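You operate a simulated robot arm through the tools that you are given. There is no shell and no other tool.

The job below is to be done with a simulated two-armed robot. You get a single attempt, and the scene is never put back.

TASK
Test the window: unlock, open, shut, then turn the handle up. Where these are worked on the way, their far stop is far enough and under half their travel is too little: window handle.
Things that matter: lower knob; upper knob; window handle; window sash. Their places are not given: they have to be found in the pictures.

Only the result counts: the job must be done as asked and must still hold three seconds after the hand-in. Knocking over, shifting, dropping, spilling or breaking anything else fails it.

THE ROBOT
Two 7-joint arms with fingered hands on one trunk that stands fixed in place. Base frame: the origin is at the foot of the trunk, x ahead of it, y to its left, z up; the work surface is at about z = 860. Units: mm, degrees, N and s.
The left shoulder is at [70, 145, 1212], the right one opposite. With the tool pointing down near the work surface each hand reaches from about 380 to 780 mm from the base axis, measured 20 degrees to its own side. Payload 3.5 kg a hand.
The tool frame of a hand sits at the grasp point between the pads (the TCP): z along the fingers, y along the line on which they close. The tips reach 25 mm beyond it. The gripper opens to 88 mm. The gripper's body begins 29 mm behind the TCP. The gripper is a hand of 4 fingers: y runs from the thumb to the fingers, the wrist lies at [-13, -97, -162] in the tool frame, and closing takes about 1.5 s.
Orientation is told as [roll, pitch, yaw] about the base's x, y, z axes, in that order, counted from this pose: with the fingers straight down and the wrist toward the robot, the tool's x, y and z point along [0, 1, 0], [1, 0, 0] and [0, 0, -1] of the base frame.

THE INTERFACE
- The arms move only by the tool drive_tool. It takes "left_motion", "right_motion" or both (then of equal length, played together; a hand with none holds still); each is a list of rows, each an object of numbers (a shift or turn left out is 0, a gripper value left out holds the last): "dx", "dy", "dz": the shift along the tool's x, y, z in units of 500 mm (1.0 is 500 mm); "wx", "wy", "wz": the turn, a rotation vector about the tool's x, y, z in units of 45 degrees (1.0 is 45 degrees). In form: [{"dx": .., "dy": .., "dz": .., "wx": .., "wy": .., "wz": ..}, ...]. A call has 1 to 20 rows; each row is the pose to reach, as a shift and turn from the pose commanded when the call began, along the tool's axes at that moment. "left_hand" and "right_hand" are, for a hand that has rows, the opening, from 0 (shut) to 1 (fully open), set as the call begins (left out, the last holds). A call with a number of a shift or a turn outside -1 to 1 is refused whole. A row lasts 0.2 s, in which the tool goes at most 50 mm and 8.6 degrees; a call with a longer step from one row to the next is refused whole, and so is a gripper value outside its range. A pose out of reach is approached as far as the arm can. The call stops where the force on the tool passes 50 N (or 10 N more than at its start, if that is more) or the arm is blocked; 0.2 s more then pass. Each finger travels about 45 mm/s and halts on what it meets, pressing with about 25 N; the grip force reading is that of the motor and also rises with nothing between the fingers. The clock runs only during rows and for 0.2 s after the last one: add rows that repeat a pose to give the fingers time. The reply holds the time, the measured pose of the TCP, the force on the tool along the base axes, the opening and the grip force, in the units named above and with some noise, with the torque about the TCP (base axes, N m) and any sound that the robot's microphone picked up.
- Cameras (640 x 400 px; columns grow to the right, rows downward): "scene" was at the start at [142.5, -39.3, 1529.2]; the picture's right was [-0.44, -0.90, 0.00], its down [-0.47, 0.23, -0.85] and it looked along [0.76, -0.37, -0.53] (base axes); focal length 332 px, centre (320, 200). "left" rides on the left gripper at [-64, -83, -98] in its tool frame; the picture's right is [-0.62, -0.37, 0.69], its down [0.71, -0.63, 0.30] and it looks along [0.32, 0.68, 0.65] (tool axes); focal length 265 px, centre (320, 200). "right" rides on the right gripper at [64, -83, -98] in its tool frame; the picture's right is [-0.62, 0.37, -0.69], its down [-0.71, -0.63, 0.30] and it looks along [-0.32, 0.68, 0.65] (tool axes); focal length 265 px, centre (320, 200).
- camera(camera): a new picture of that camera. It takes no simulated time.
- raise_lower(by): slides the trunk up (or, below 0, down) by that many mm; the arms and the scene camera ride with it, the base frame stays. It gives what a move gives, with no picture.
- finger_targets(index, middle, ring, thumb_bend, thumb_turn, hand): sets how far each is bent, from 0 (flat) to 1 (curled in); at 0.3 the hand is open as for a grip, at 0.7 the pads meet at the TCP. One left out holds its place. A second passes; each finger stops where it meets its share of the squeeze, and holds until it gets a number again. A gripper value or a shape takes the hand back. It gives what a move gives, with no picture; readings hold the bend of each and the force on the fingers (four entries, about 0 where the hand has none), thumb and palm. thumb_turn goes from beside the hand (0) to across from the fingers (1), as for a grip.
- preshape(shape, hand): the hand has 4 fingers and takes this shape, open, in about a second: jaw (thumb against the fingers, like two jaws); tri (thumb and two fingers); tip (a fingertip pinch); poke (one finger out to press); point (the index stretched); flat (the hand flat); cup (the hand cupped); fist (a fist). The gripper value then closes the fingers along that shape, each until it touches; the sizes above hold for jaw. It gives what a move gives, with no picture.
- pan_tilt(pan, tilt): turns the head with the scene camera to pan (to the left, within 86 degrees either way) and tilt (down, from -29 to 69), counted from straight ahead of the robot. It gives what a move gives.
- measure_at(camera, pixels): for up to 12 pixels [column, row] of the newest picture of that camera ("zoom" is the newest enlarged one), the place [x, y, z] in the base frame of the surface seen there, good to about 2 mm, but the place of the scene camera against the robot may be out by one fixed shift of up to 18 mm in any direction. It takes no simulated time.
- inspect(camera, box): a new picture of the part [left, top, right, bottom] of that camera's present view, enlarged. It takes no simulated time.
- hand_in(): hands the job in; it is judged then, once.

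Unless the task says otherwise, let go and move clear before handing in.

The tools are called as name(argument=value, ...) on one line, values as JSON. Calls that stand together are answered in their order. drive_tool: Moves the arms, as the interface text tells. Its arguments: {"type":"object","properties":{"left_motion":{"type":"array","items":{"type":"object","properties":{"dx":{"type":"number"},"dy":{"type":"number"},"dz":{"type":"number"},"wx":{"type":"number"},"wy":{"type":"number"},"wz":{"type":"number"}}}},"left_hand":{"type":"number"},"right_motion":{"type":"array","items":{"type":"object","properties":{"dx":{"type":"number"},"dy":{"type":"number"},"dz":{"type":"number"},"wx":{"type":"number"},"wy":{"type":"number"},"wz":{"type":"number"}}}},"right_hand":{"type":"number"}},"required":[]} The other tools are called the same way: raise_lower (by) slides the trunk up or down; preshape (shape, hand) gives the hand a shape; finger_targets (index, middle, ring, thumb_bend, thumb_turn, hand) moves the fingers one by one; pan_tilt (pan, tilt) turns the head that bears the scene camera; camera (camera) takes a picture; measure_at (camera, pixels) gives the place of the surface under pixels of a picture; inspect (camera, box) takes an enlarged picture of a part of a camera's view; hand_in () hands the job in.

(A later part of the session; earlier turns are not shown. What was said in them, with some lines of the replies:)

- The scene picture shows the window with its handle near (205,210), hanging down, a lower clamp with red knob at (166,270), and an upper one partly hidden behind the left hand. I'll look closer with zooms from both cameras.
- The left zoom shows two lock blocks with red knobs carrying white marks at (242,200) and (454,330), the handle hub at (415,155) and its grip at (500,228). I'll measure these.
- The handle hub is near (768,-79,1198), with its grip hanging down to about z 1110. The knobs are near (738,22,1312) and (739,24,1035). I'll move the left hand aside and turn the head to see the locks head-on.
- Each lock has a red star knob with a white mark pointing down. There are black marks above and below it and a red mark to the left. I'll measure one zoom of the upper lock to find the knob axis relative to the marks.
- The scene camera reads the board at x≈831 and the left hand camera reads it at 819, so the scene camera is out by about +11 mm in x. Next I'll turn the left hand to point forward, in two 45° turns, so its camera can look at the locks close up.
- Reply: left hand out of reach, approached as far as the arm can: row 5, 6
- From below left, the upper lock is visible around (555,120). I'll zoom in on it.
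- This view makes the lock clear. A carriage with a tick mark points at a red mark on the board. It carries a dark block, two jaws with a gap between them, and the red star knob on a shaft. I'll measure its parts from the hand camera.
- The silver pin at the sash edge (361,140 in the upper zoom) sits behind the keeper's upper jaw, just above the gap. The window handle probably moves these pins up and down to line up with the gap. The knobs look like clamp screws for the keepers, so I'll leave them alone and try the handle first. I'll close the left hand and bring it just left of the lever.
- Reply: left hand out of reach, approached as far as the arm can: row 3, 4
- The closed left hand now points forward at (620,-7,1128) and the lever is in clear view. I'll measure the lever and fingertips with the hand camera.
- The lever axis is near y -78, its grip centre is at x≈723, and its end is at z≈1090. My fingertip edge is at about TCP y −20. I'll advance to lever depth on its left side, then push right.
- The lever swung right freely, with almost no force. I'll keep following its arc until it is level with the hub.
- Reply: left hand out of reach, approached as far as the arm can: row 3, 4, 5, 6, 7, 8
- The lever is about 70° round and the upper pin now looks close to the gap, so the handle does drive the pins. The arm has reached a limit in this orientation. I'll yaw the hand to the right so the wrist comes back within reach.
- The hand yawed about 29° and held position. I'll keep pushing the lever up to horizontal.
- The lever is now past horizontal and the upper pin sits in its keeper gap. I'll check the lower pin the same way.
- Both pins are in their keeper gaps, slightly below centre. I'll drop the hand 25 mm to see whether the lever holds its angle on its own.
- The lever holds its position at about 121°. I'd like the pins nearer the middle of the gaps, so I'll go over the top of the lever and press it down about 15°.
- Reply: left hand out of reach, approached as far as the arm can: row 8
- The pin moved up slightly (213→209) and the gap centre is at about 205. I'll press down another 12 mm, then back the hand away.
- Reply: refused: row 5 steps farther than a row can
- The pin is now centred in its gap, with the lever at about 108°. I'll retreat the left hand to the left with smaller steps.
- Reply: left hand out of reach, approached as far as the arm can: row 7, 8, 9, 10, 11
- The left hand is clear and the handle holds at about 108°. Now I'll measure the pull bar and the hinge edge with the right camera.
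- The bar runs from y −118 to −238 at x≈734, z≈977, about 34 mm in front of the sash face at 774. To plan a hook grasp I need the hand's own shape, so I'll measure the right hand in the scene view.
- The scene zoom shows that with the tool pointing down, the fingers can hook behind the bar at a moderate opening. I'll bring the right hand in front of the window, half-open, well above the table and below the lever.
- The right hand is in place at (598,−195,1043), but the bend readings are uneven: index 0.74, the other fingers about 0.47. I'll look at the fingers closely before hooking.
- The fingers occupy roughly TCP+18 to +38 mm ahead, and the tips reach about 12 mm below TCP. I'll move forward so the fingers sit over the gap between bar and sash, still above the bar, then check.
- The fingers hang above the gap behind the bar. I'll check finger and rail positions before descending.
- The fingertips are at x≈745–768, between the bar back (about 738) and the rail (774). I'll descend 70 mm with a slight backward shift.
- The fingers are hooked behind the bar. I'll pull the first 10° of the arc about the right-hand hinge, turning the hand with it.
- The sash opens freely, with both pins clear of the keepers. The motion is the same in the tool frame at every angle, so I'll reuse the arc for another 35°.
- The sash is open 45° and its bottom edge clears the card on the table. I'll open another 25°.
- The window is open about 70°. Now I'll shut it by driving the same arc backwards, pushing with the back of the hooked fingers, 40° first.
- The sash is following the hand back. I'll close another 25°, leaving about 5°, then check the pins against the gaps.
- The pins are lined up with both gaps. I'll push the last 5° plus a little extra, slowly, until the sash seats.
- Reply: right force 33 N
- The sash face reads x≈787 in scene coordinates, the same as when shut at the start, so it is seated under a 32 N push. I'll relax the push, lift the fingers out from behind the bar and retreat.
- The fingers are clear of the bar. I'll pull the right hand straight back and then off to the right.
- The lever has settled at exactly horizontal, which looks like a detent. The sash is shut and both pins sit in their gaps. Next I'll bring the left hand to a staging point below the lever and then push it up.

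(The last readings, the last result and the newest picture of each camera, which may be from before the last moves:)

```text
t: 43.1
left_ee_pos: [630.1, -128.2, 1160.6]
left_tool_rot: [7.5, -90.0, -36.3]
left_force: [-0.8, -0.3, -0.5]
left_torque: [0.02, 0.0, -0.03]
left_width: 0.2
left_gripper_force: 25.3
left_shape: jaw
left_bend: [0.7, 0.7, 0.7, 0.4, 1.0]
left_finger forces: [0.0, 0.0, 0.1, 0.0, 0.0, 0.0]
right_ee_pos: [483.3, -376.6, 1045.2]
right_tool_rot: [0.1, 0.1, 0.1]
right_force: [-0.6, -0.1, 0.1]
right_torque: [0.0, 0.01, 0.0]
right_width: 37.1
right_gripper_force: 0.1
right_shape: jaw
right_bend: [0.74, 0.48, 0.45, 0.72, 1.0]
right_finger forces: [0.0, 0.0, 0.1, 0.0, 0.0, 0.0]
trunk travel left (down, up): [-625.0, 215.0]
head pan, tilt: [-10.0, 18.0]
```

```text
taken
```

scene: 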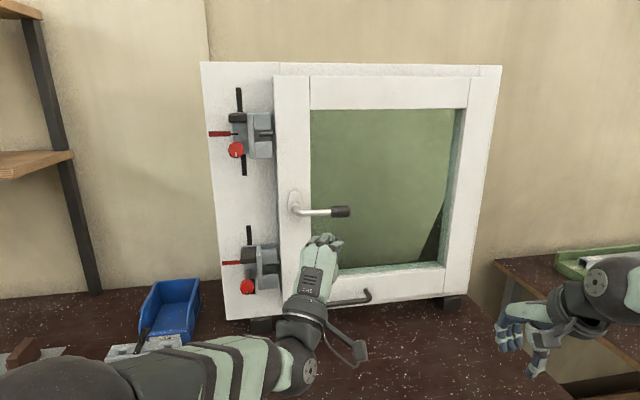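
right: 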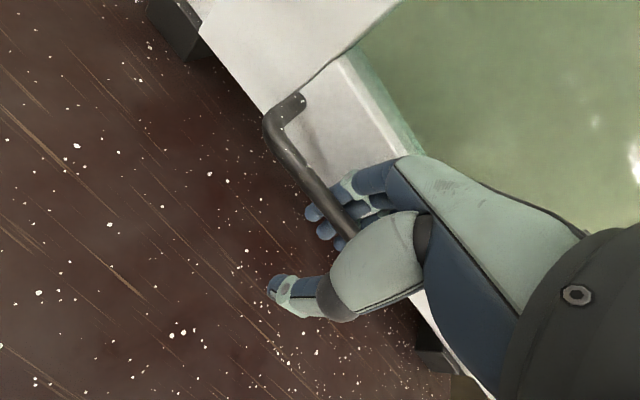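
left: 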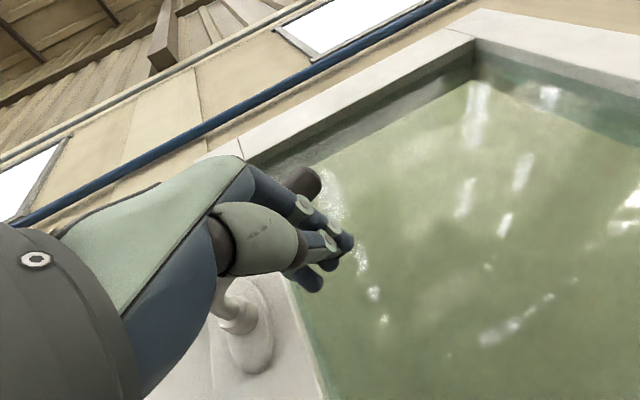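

The hand is just in front of and below the lever. I'll slip the fingertips under it and push along the upward arc.

drive_tool(left_motion=[{"dx": 0.02, "dy": -0.01, "dz": 0.06}, {"dx": 0.045, "dy": -0.01, "dz": 0.12}, {"dx": 0.064, "dy": -0.01, "dz": 0.166}])

drive_tool(left_motion=[{"dx": -0.009, "dy": 0.035, "dz": 0.005}, {"dx": -0.0175, "dy": 0.07, "dz": 0.0097}, {"dx": -0.015, "dy": 0.097, "dz": 0.008}, {"dx": -0.012, "dy": 0.124, "dz": 0.007}, {"dx": -0.004, "dy": 0.144, "dz": 0.002}, {"dx": 0.005, "dy": 0.164, "dz": -0.003}, {"dx": 0.018, "dy": 0.181, "dz": -0.01}, {"dx": 0.0315, "dy": 0.198, "dz": -0.0175}])

inspect(camera="scene", box=[220, 90, 380, 300])

```text
t: 43.9
left_ee_pos: [718.1, -137.0, 1155.1]
left_tool_rot: [-12.4, -89.9, -16.5]
left_force: [-0.2, 0.3, -0.8]
left_torque: [0.0, -0.01, 0.01]
left_width: 0.0
left_gripper_force: 25.3
left_shape: jaw
left_bend: [0.7, 0.7, 0.7, 0.4, 1.0]
left_finger forces: [0.0, 0.0, 0.0, 0.1, 0.0, 0.0]
right_ee_pos: [483.7, -375.2, 1046.5]
right_tool_rot: [0.0, 0.0, 0.0]
right_force: [-0.2, 0.0, -0.2]
right_torque: [0.0, 0.01, 0.03]
right_width: 37.3
right_gripper_force: 0.1
right_shape: jaw
right_bend: [0.74, 0.48, 0.45, 0.72, 1.0]
right_finger forces: [0.0, 0.0, 0.0, 0.0, 0.0, 0.1]
trunk travel left (down, up): [-625.0, 215.0]
head pan, tilt: [-10.0, 18.0]
```

```text
t: 45.7
left_ee_pos: [715.6, -122.3, 1255.3]
left_tool_rot: [144.2, -89.9, -173.0]
left_force: [0.5, -3.1, 0.1]
left_torque: [0.05, 0.0, -0.03]
left_width: 0.0
left_gripper_force: 24.6
left_shape: jaw
left_bend: [0.7, 0.7, 0.7, 0.4, 1.0]
left_finger forces: [0.1, 0.0, 2.7, 0.1, 0.0, 0.0]
right_ee_pos: [482.1, -376.5, 1046.8]
right_tool_rot: [0.0, 0.0, -0.2]
right_force: [0.3, -0.2, 0.8]
right_torque: [-0.02, -0.01, 0.01]
right_width: 37.3
right_gripper_force: 0.0
right_shape: jaw
right_bend: [0.74, 0.48, 0.45, 0.72, 1.0]
right_finger forces: [0.1, 0.0, 0.0, 0.0, 0.1, 0.0]
trunk travel left (down, up): [-625.0, 215.0]
head pan, tilt: [-10.0, 18.0]
```

```text
1.90 times, centred on (300, 195) of scene
```

zoom: 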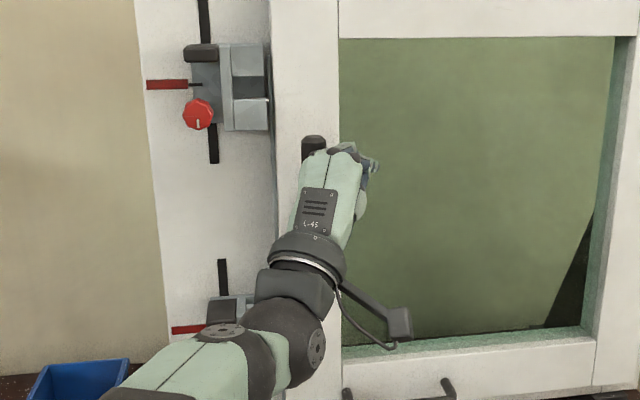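

The lever now points almost straight up. I'll push it further left until it meets its stop.

drive_tool(left_motion=[{"dx": 0.007, "dy": 0.006, "dz": -0.004}, {"dx": 0.014, "dy": 0.008, "dz": -0.008}, {"dx": 0.021, "dy": 0.008, "dz": -0.012}, {"dx": 0.03, "dy": 0.008, "dz": -0.016}, {"dx": 0.038, "dy": 0.008, "dz": -0.021}])

inspect(camera="scene", box=[220, 90, 380, 300])

```text
t: 46.9
left_ee_pos: [711.9, -114.5, 1255.7]
left_tool_rot: [48.2, -89.3, -78.0]
left_force: [-4.0, -33.2, -2.3]
left_torque: [0.47, -0.08, -0.07]
left_width: 0.0
left_gripper_force: 25.0
left_shape: jaw
left_bend: [0.7, 0.7, 0.7, 0.4, 1.0]
left_finger forces: [0.0, 0.0, 29.5, 0.1, 0.0, 0.1]
right_ee_pos: [481.2, -385.0, 1044.2]
right_tool_rot: [0.5, 0.0, 0.0]
right_force: [0.0, -0.7, 0.5]
right_torque: [0.02, 0.01, 0.01]
right_width: 37.5
right_gripper_force: 0.1
right_shape: jaw
right_bend: [0.74, 0.48, 0.45, 0.72, 1.0]
right_finger forces: [0.0, 0.1, 0.1, 0.0, 0.1, 0.1]
trunk travel left (down, up): [-625.0, 215.0]
head pan, tilt: [-10.0, 18.0]
```

```text
1.90 times, centred on (300, 195) of scene
```

zoom: 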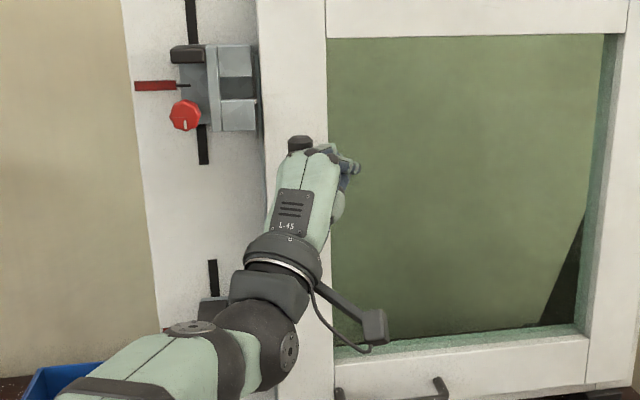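

The lever is at its upper stop, with a 33 N reaction and no further motion. I'll back off to the right first and then withdraw the hand.

drive_tool(left_motion=[{"dx": -0.035, "dz": 0.0}, {"dx": -0.07, "dz": 0.0}, {"dx": -0.07, "dz": -0.08}, {"dx": -0.07, "dz": -0.16}, {"dx": -0.07, "dz": -0.24}])

inspect(camera="scene", box=[220, 90, 380, 300])

```text
t: 48.1
left_ee_pos: [591.4, -70.2, 1259.9]
left_tool_rot: [-173.6, -89.8, 144.8]
left_force: [0.0, -0.5, -0.1]
left_torque: [0.01, 0.0, 0.02]
left_width: 0.2
left_gripper_force: 24.5
left_shape: jaw
left_bend: [0.7, 0.7, 0.7, 0.4, 1.0]
left_finger forces: [0.0, 0.0, 0.0, 0.0, 0.1, 0.0]
right_ee_pos: [481.2, -374.7, 1046.9]
right_tool_rot: [0.1, -0.1, 0.0]
right_force: [1.5, -0.6, 0.3]
right_torque: [-0.01, -0.02, 0.0]
right_width: 37.3
right_gripper_force: 0.0
right_shape: jaw
right_bend: [0.74, 0.48, 0.45, 0.72, 1.0]
right_finger forces: [0.0, 0.0, 0.0, 0.0, 0.0, 0.0]
trunk travel left (down, up): [-625.0, 215.0]
head pan, tilt: [-10.0, 18.0]
```

```text
1.90 times, centred on (300, 195) of scene
```

zoom: 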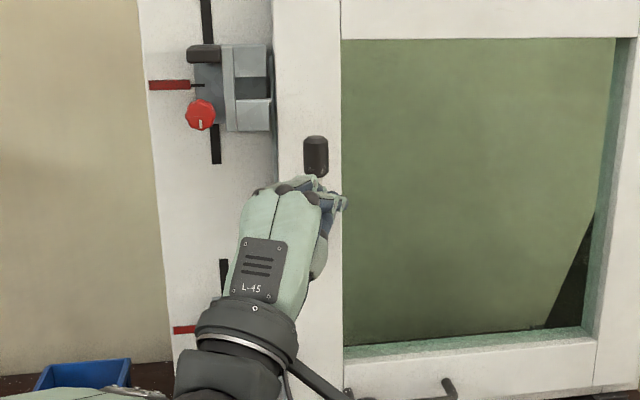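

The lever stays pointing up. I'll move the left hand further back and left, then check the final state.

drive_tool(left_motion=[{"dx": 0.04, "dz": -0.04}, {"dx": 0.1, "dz": -0.06}, {"dx": 0.17, "dz": -0.08}, {"dx": 0.24, "dz": -0.11}, {"dx": 0.31, "dz": -0.14}, {"dx": 0.38, "dz": -0.16}])

camera(camera="scene")

inspect(camera="scene", box=[220, 90, 380, 300])

measure_at(camera="zoom", pixels=[[316, 150], [316, 170], [318, 200], [320, 225], [300, 60], [310, 380], [450, 20], [620, 200]])

inspect(camera="scene", box=[240, 100, 290, 170])

inspect(camera="scene", box=[240, 230, 300, 300])

```text
t: 49.7
left_ee_pos: [611.6, 160.9, 1263.8]
left_tool_rot: [-125.6, -87.0, 98.7]
left_force: [-0.8, 0.0, -0.1]
left_torque: [0.0, 0.03, 0.03]
left_width: 0.0
left_gripper_force: 25.0
left_shape: jaw
left_bend: [0.7, 0.7, 0.7, 0.41, 1.0]
left_finger forces: [0.0, 0.0, 0.0, 0.0, 0.0, 0.0]
right_ee_pos: [481.6, -376.1, 1047.4]
right_tool_rot: [0.0, 0.0, 0.0]
right_force: [-0.7, 0.2, -0.3]
right_torque: [-0.02, -0.02, 0.0]
right_width: 37.1
right_gripper_force: 0.1
right_shape: jaw
right_bend: [0.74, 0.48, 0.45, 0.72, 1.0]
right_finger forces: [0.0, 0.1, 0.0, 0.1, 0.0, 0.0]
trunk travel left (down, up): [-625.0, 215.0]
head pan, tilt: [-10.0, 18.0]
stopped in row 6 (left hand): the arm was blocked; the commanded pose is now the measured one
```

```text
taken
```

scene: 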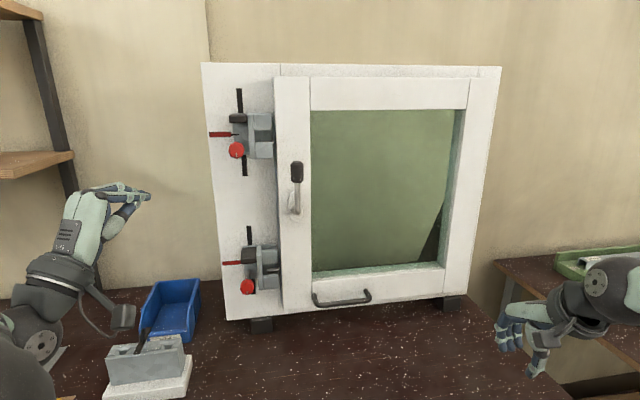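

```text
1.90 times, centred on (300, 195) of scene
```

zoom: 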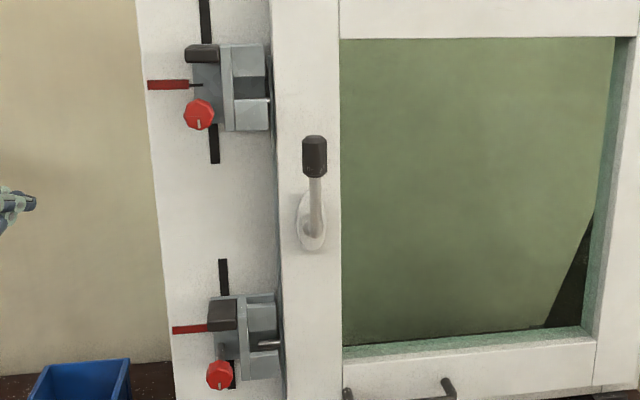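

```text
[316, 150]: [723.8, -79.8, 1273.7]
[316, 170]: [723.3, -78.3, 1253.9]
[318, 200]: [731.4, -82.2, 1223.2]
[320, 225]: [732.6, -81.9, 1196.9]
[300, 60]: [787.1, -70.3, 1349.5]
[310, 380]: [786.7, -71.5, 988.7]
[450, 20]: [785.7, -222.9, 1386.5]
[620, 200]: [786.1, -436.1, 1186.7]
```

```text
5.71 times, centred on (265, 135) of scene
```

zoom: 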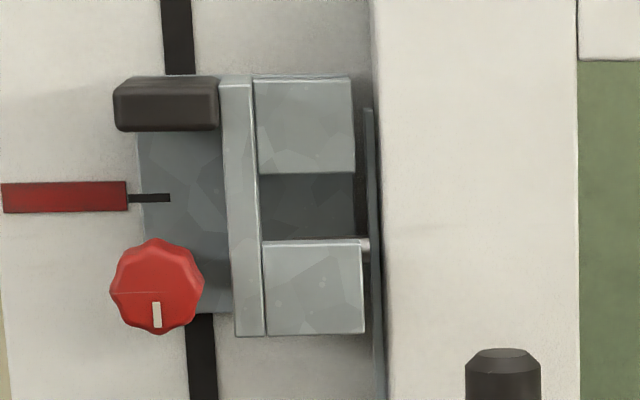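

```text
5.71 times, centred on (270, 265) of scene
```

zoom: 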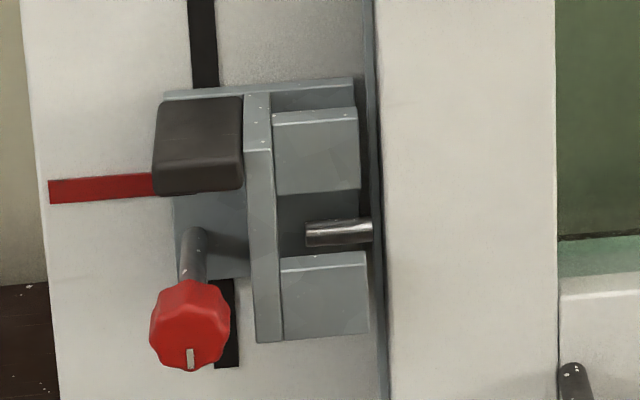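

The handle points straight up (end at z≈1274, y≈−80), the sash is shut at x≈786, and the knobs are unchanged. The left arm reported "blocked", so I'll look left and down to see whether it's touching anything.

pan_tilt(pan=25, tilt=40)

camera(camera="scene")

camera(camera="left")

```text
t: 50.7
left_ee_pos: [611.9, 161.0, 1264.8]
left_tool_rot: [-125.6, -87.2, 98.5]
left_force: [0.4, 0.7, 0.4]
left_torque: [-0.01, -0.01, 0.01]
left_width: 0.0
left_gripper_force: 25.2
left_shape: jaw
left_bend: [0.7, 0.7, 0.7, 0.41, 1.0]
left_finger forces: [0.0, 0.1, 0.0, 0.0, 0.0, 0.0]
right_ee_pos: [482.2, -375.3, 1046.6]
right_tool_rot: [0.0, 0.0, 0.0]
right_force: [-0.5, 0.1, 0.2]
right_torque: [-0.02, 0.01, -0.04]
right_width: 37.2
right_gripper_force: 0.2
right_shape: jaw
right_bend: [0.74, 0.48, 0.45, 0.72, 1.0]
right_finger forces: [0.0, 0.0, 0.1, 0.0, 0.0, 0.0]
trunk travel left (down, up): [-625.0, 215.0]
head pan, tilt: [25.0, 40.0]
```

```text
taken
```

scene: 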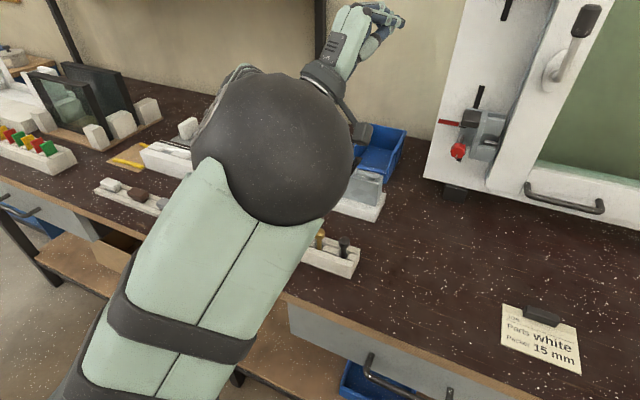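

```text
taken
```

left: 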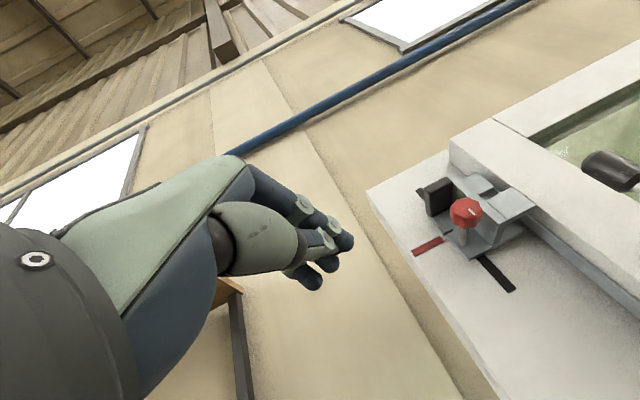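

The left elbow hangs over the bench. I'll measure its height relative to the items beneath it.

measure_at(camera="scene", pixels=[[275, 140], [205, 150], [270, 215], [345, 160], [365, 200], [340, 258], [180, 160], [150, 200], [190, 128], [375, 155], [240, 85]])

inspect(camera="scene", box=[80, 40, 440, 300])

```text
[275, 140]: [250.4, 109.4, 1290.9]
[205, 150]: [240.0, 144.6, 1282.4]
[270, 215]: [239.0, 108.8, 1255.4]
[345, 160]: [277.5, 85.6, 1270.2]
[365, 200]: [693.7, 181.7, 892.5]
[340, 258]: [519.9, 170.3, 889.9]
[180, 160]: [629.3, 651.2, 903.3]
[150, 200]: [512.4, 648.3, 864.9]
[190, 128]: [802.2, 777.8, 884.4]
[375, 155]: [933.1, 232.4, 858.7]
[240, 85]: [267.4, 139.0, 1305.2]
```

```text
1.54 times, centred on (260, 170) of scene
```

zoom: 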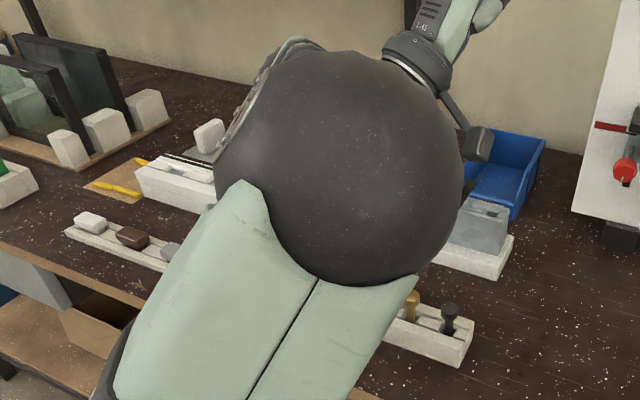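

The elbow is at z≈1290, close to the trunk and far above the bench items, so the block came from the arm itself. The handle is up, the sash is shut, both hands are clear, and the bench items show no sign of having moved. I'm handing in.

hand_in()

```text
The job is handed in.
```

I tested the window and handed the job in: it is shut, and the handle points straight up. The hand-in was accepted, but no verdict came back.

- **Unlock:** I turned the handle from hanging down to about 120°, then back to about 108°. That is past half its travel and put both locking pins in the middle of their gaps.
- **Open:** I pulled the sash open to about 70° by the black bar at the bottom. It swung freely.
- **Shut:** I pushed the sash back until it seated, with its face at the same depth as at the start. By then the handle had settled to horizontal on its own.
- **Handle up:** I pushed the handle up until it met its stop. It stayed up after I let go.

I did not touch the two red knobs. They look like clamp screws for the lock plates, and the sash opened without them.

While retreating, the left arm reported being blocked once. The elbow was close to the trunk and far above the bench, and I saw nothing on the bench out of place.
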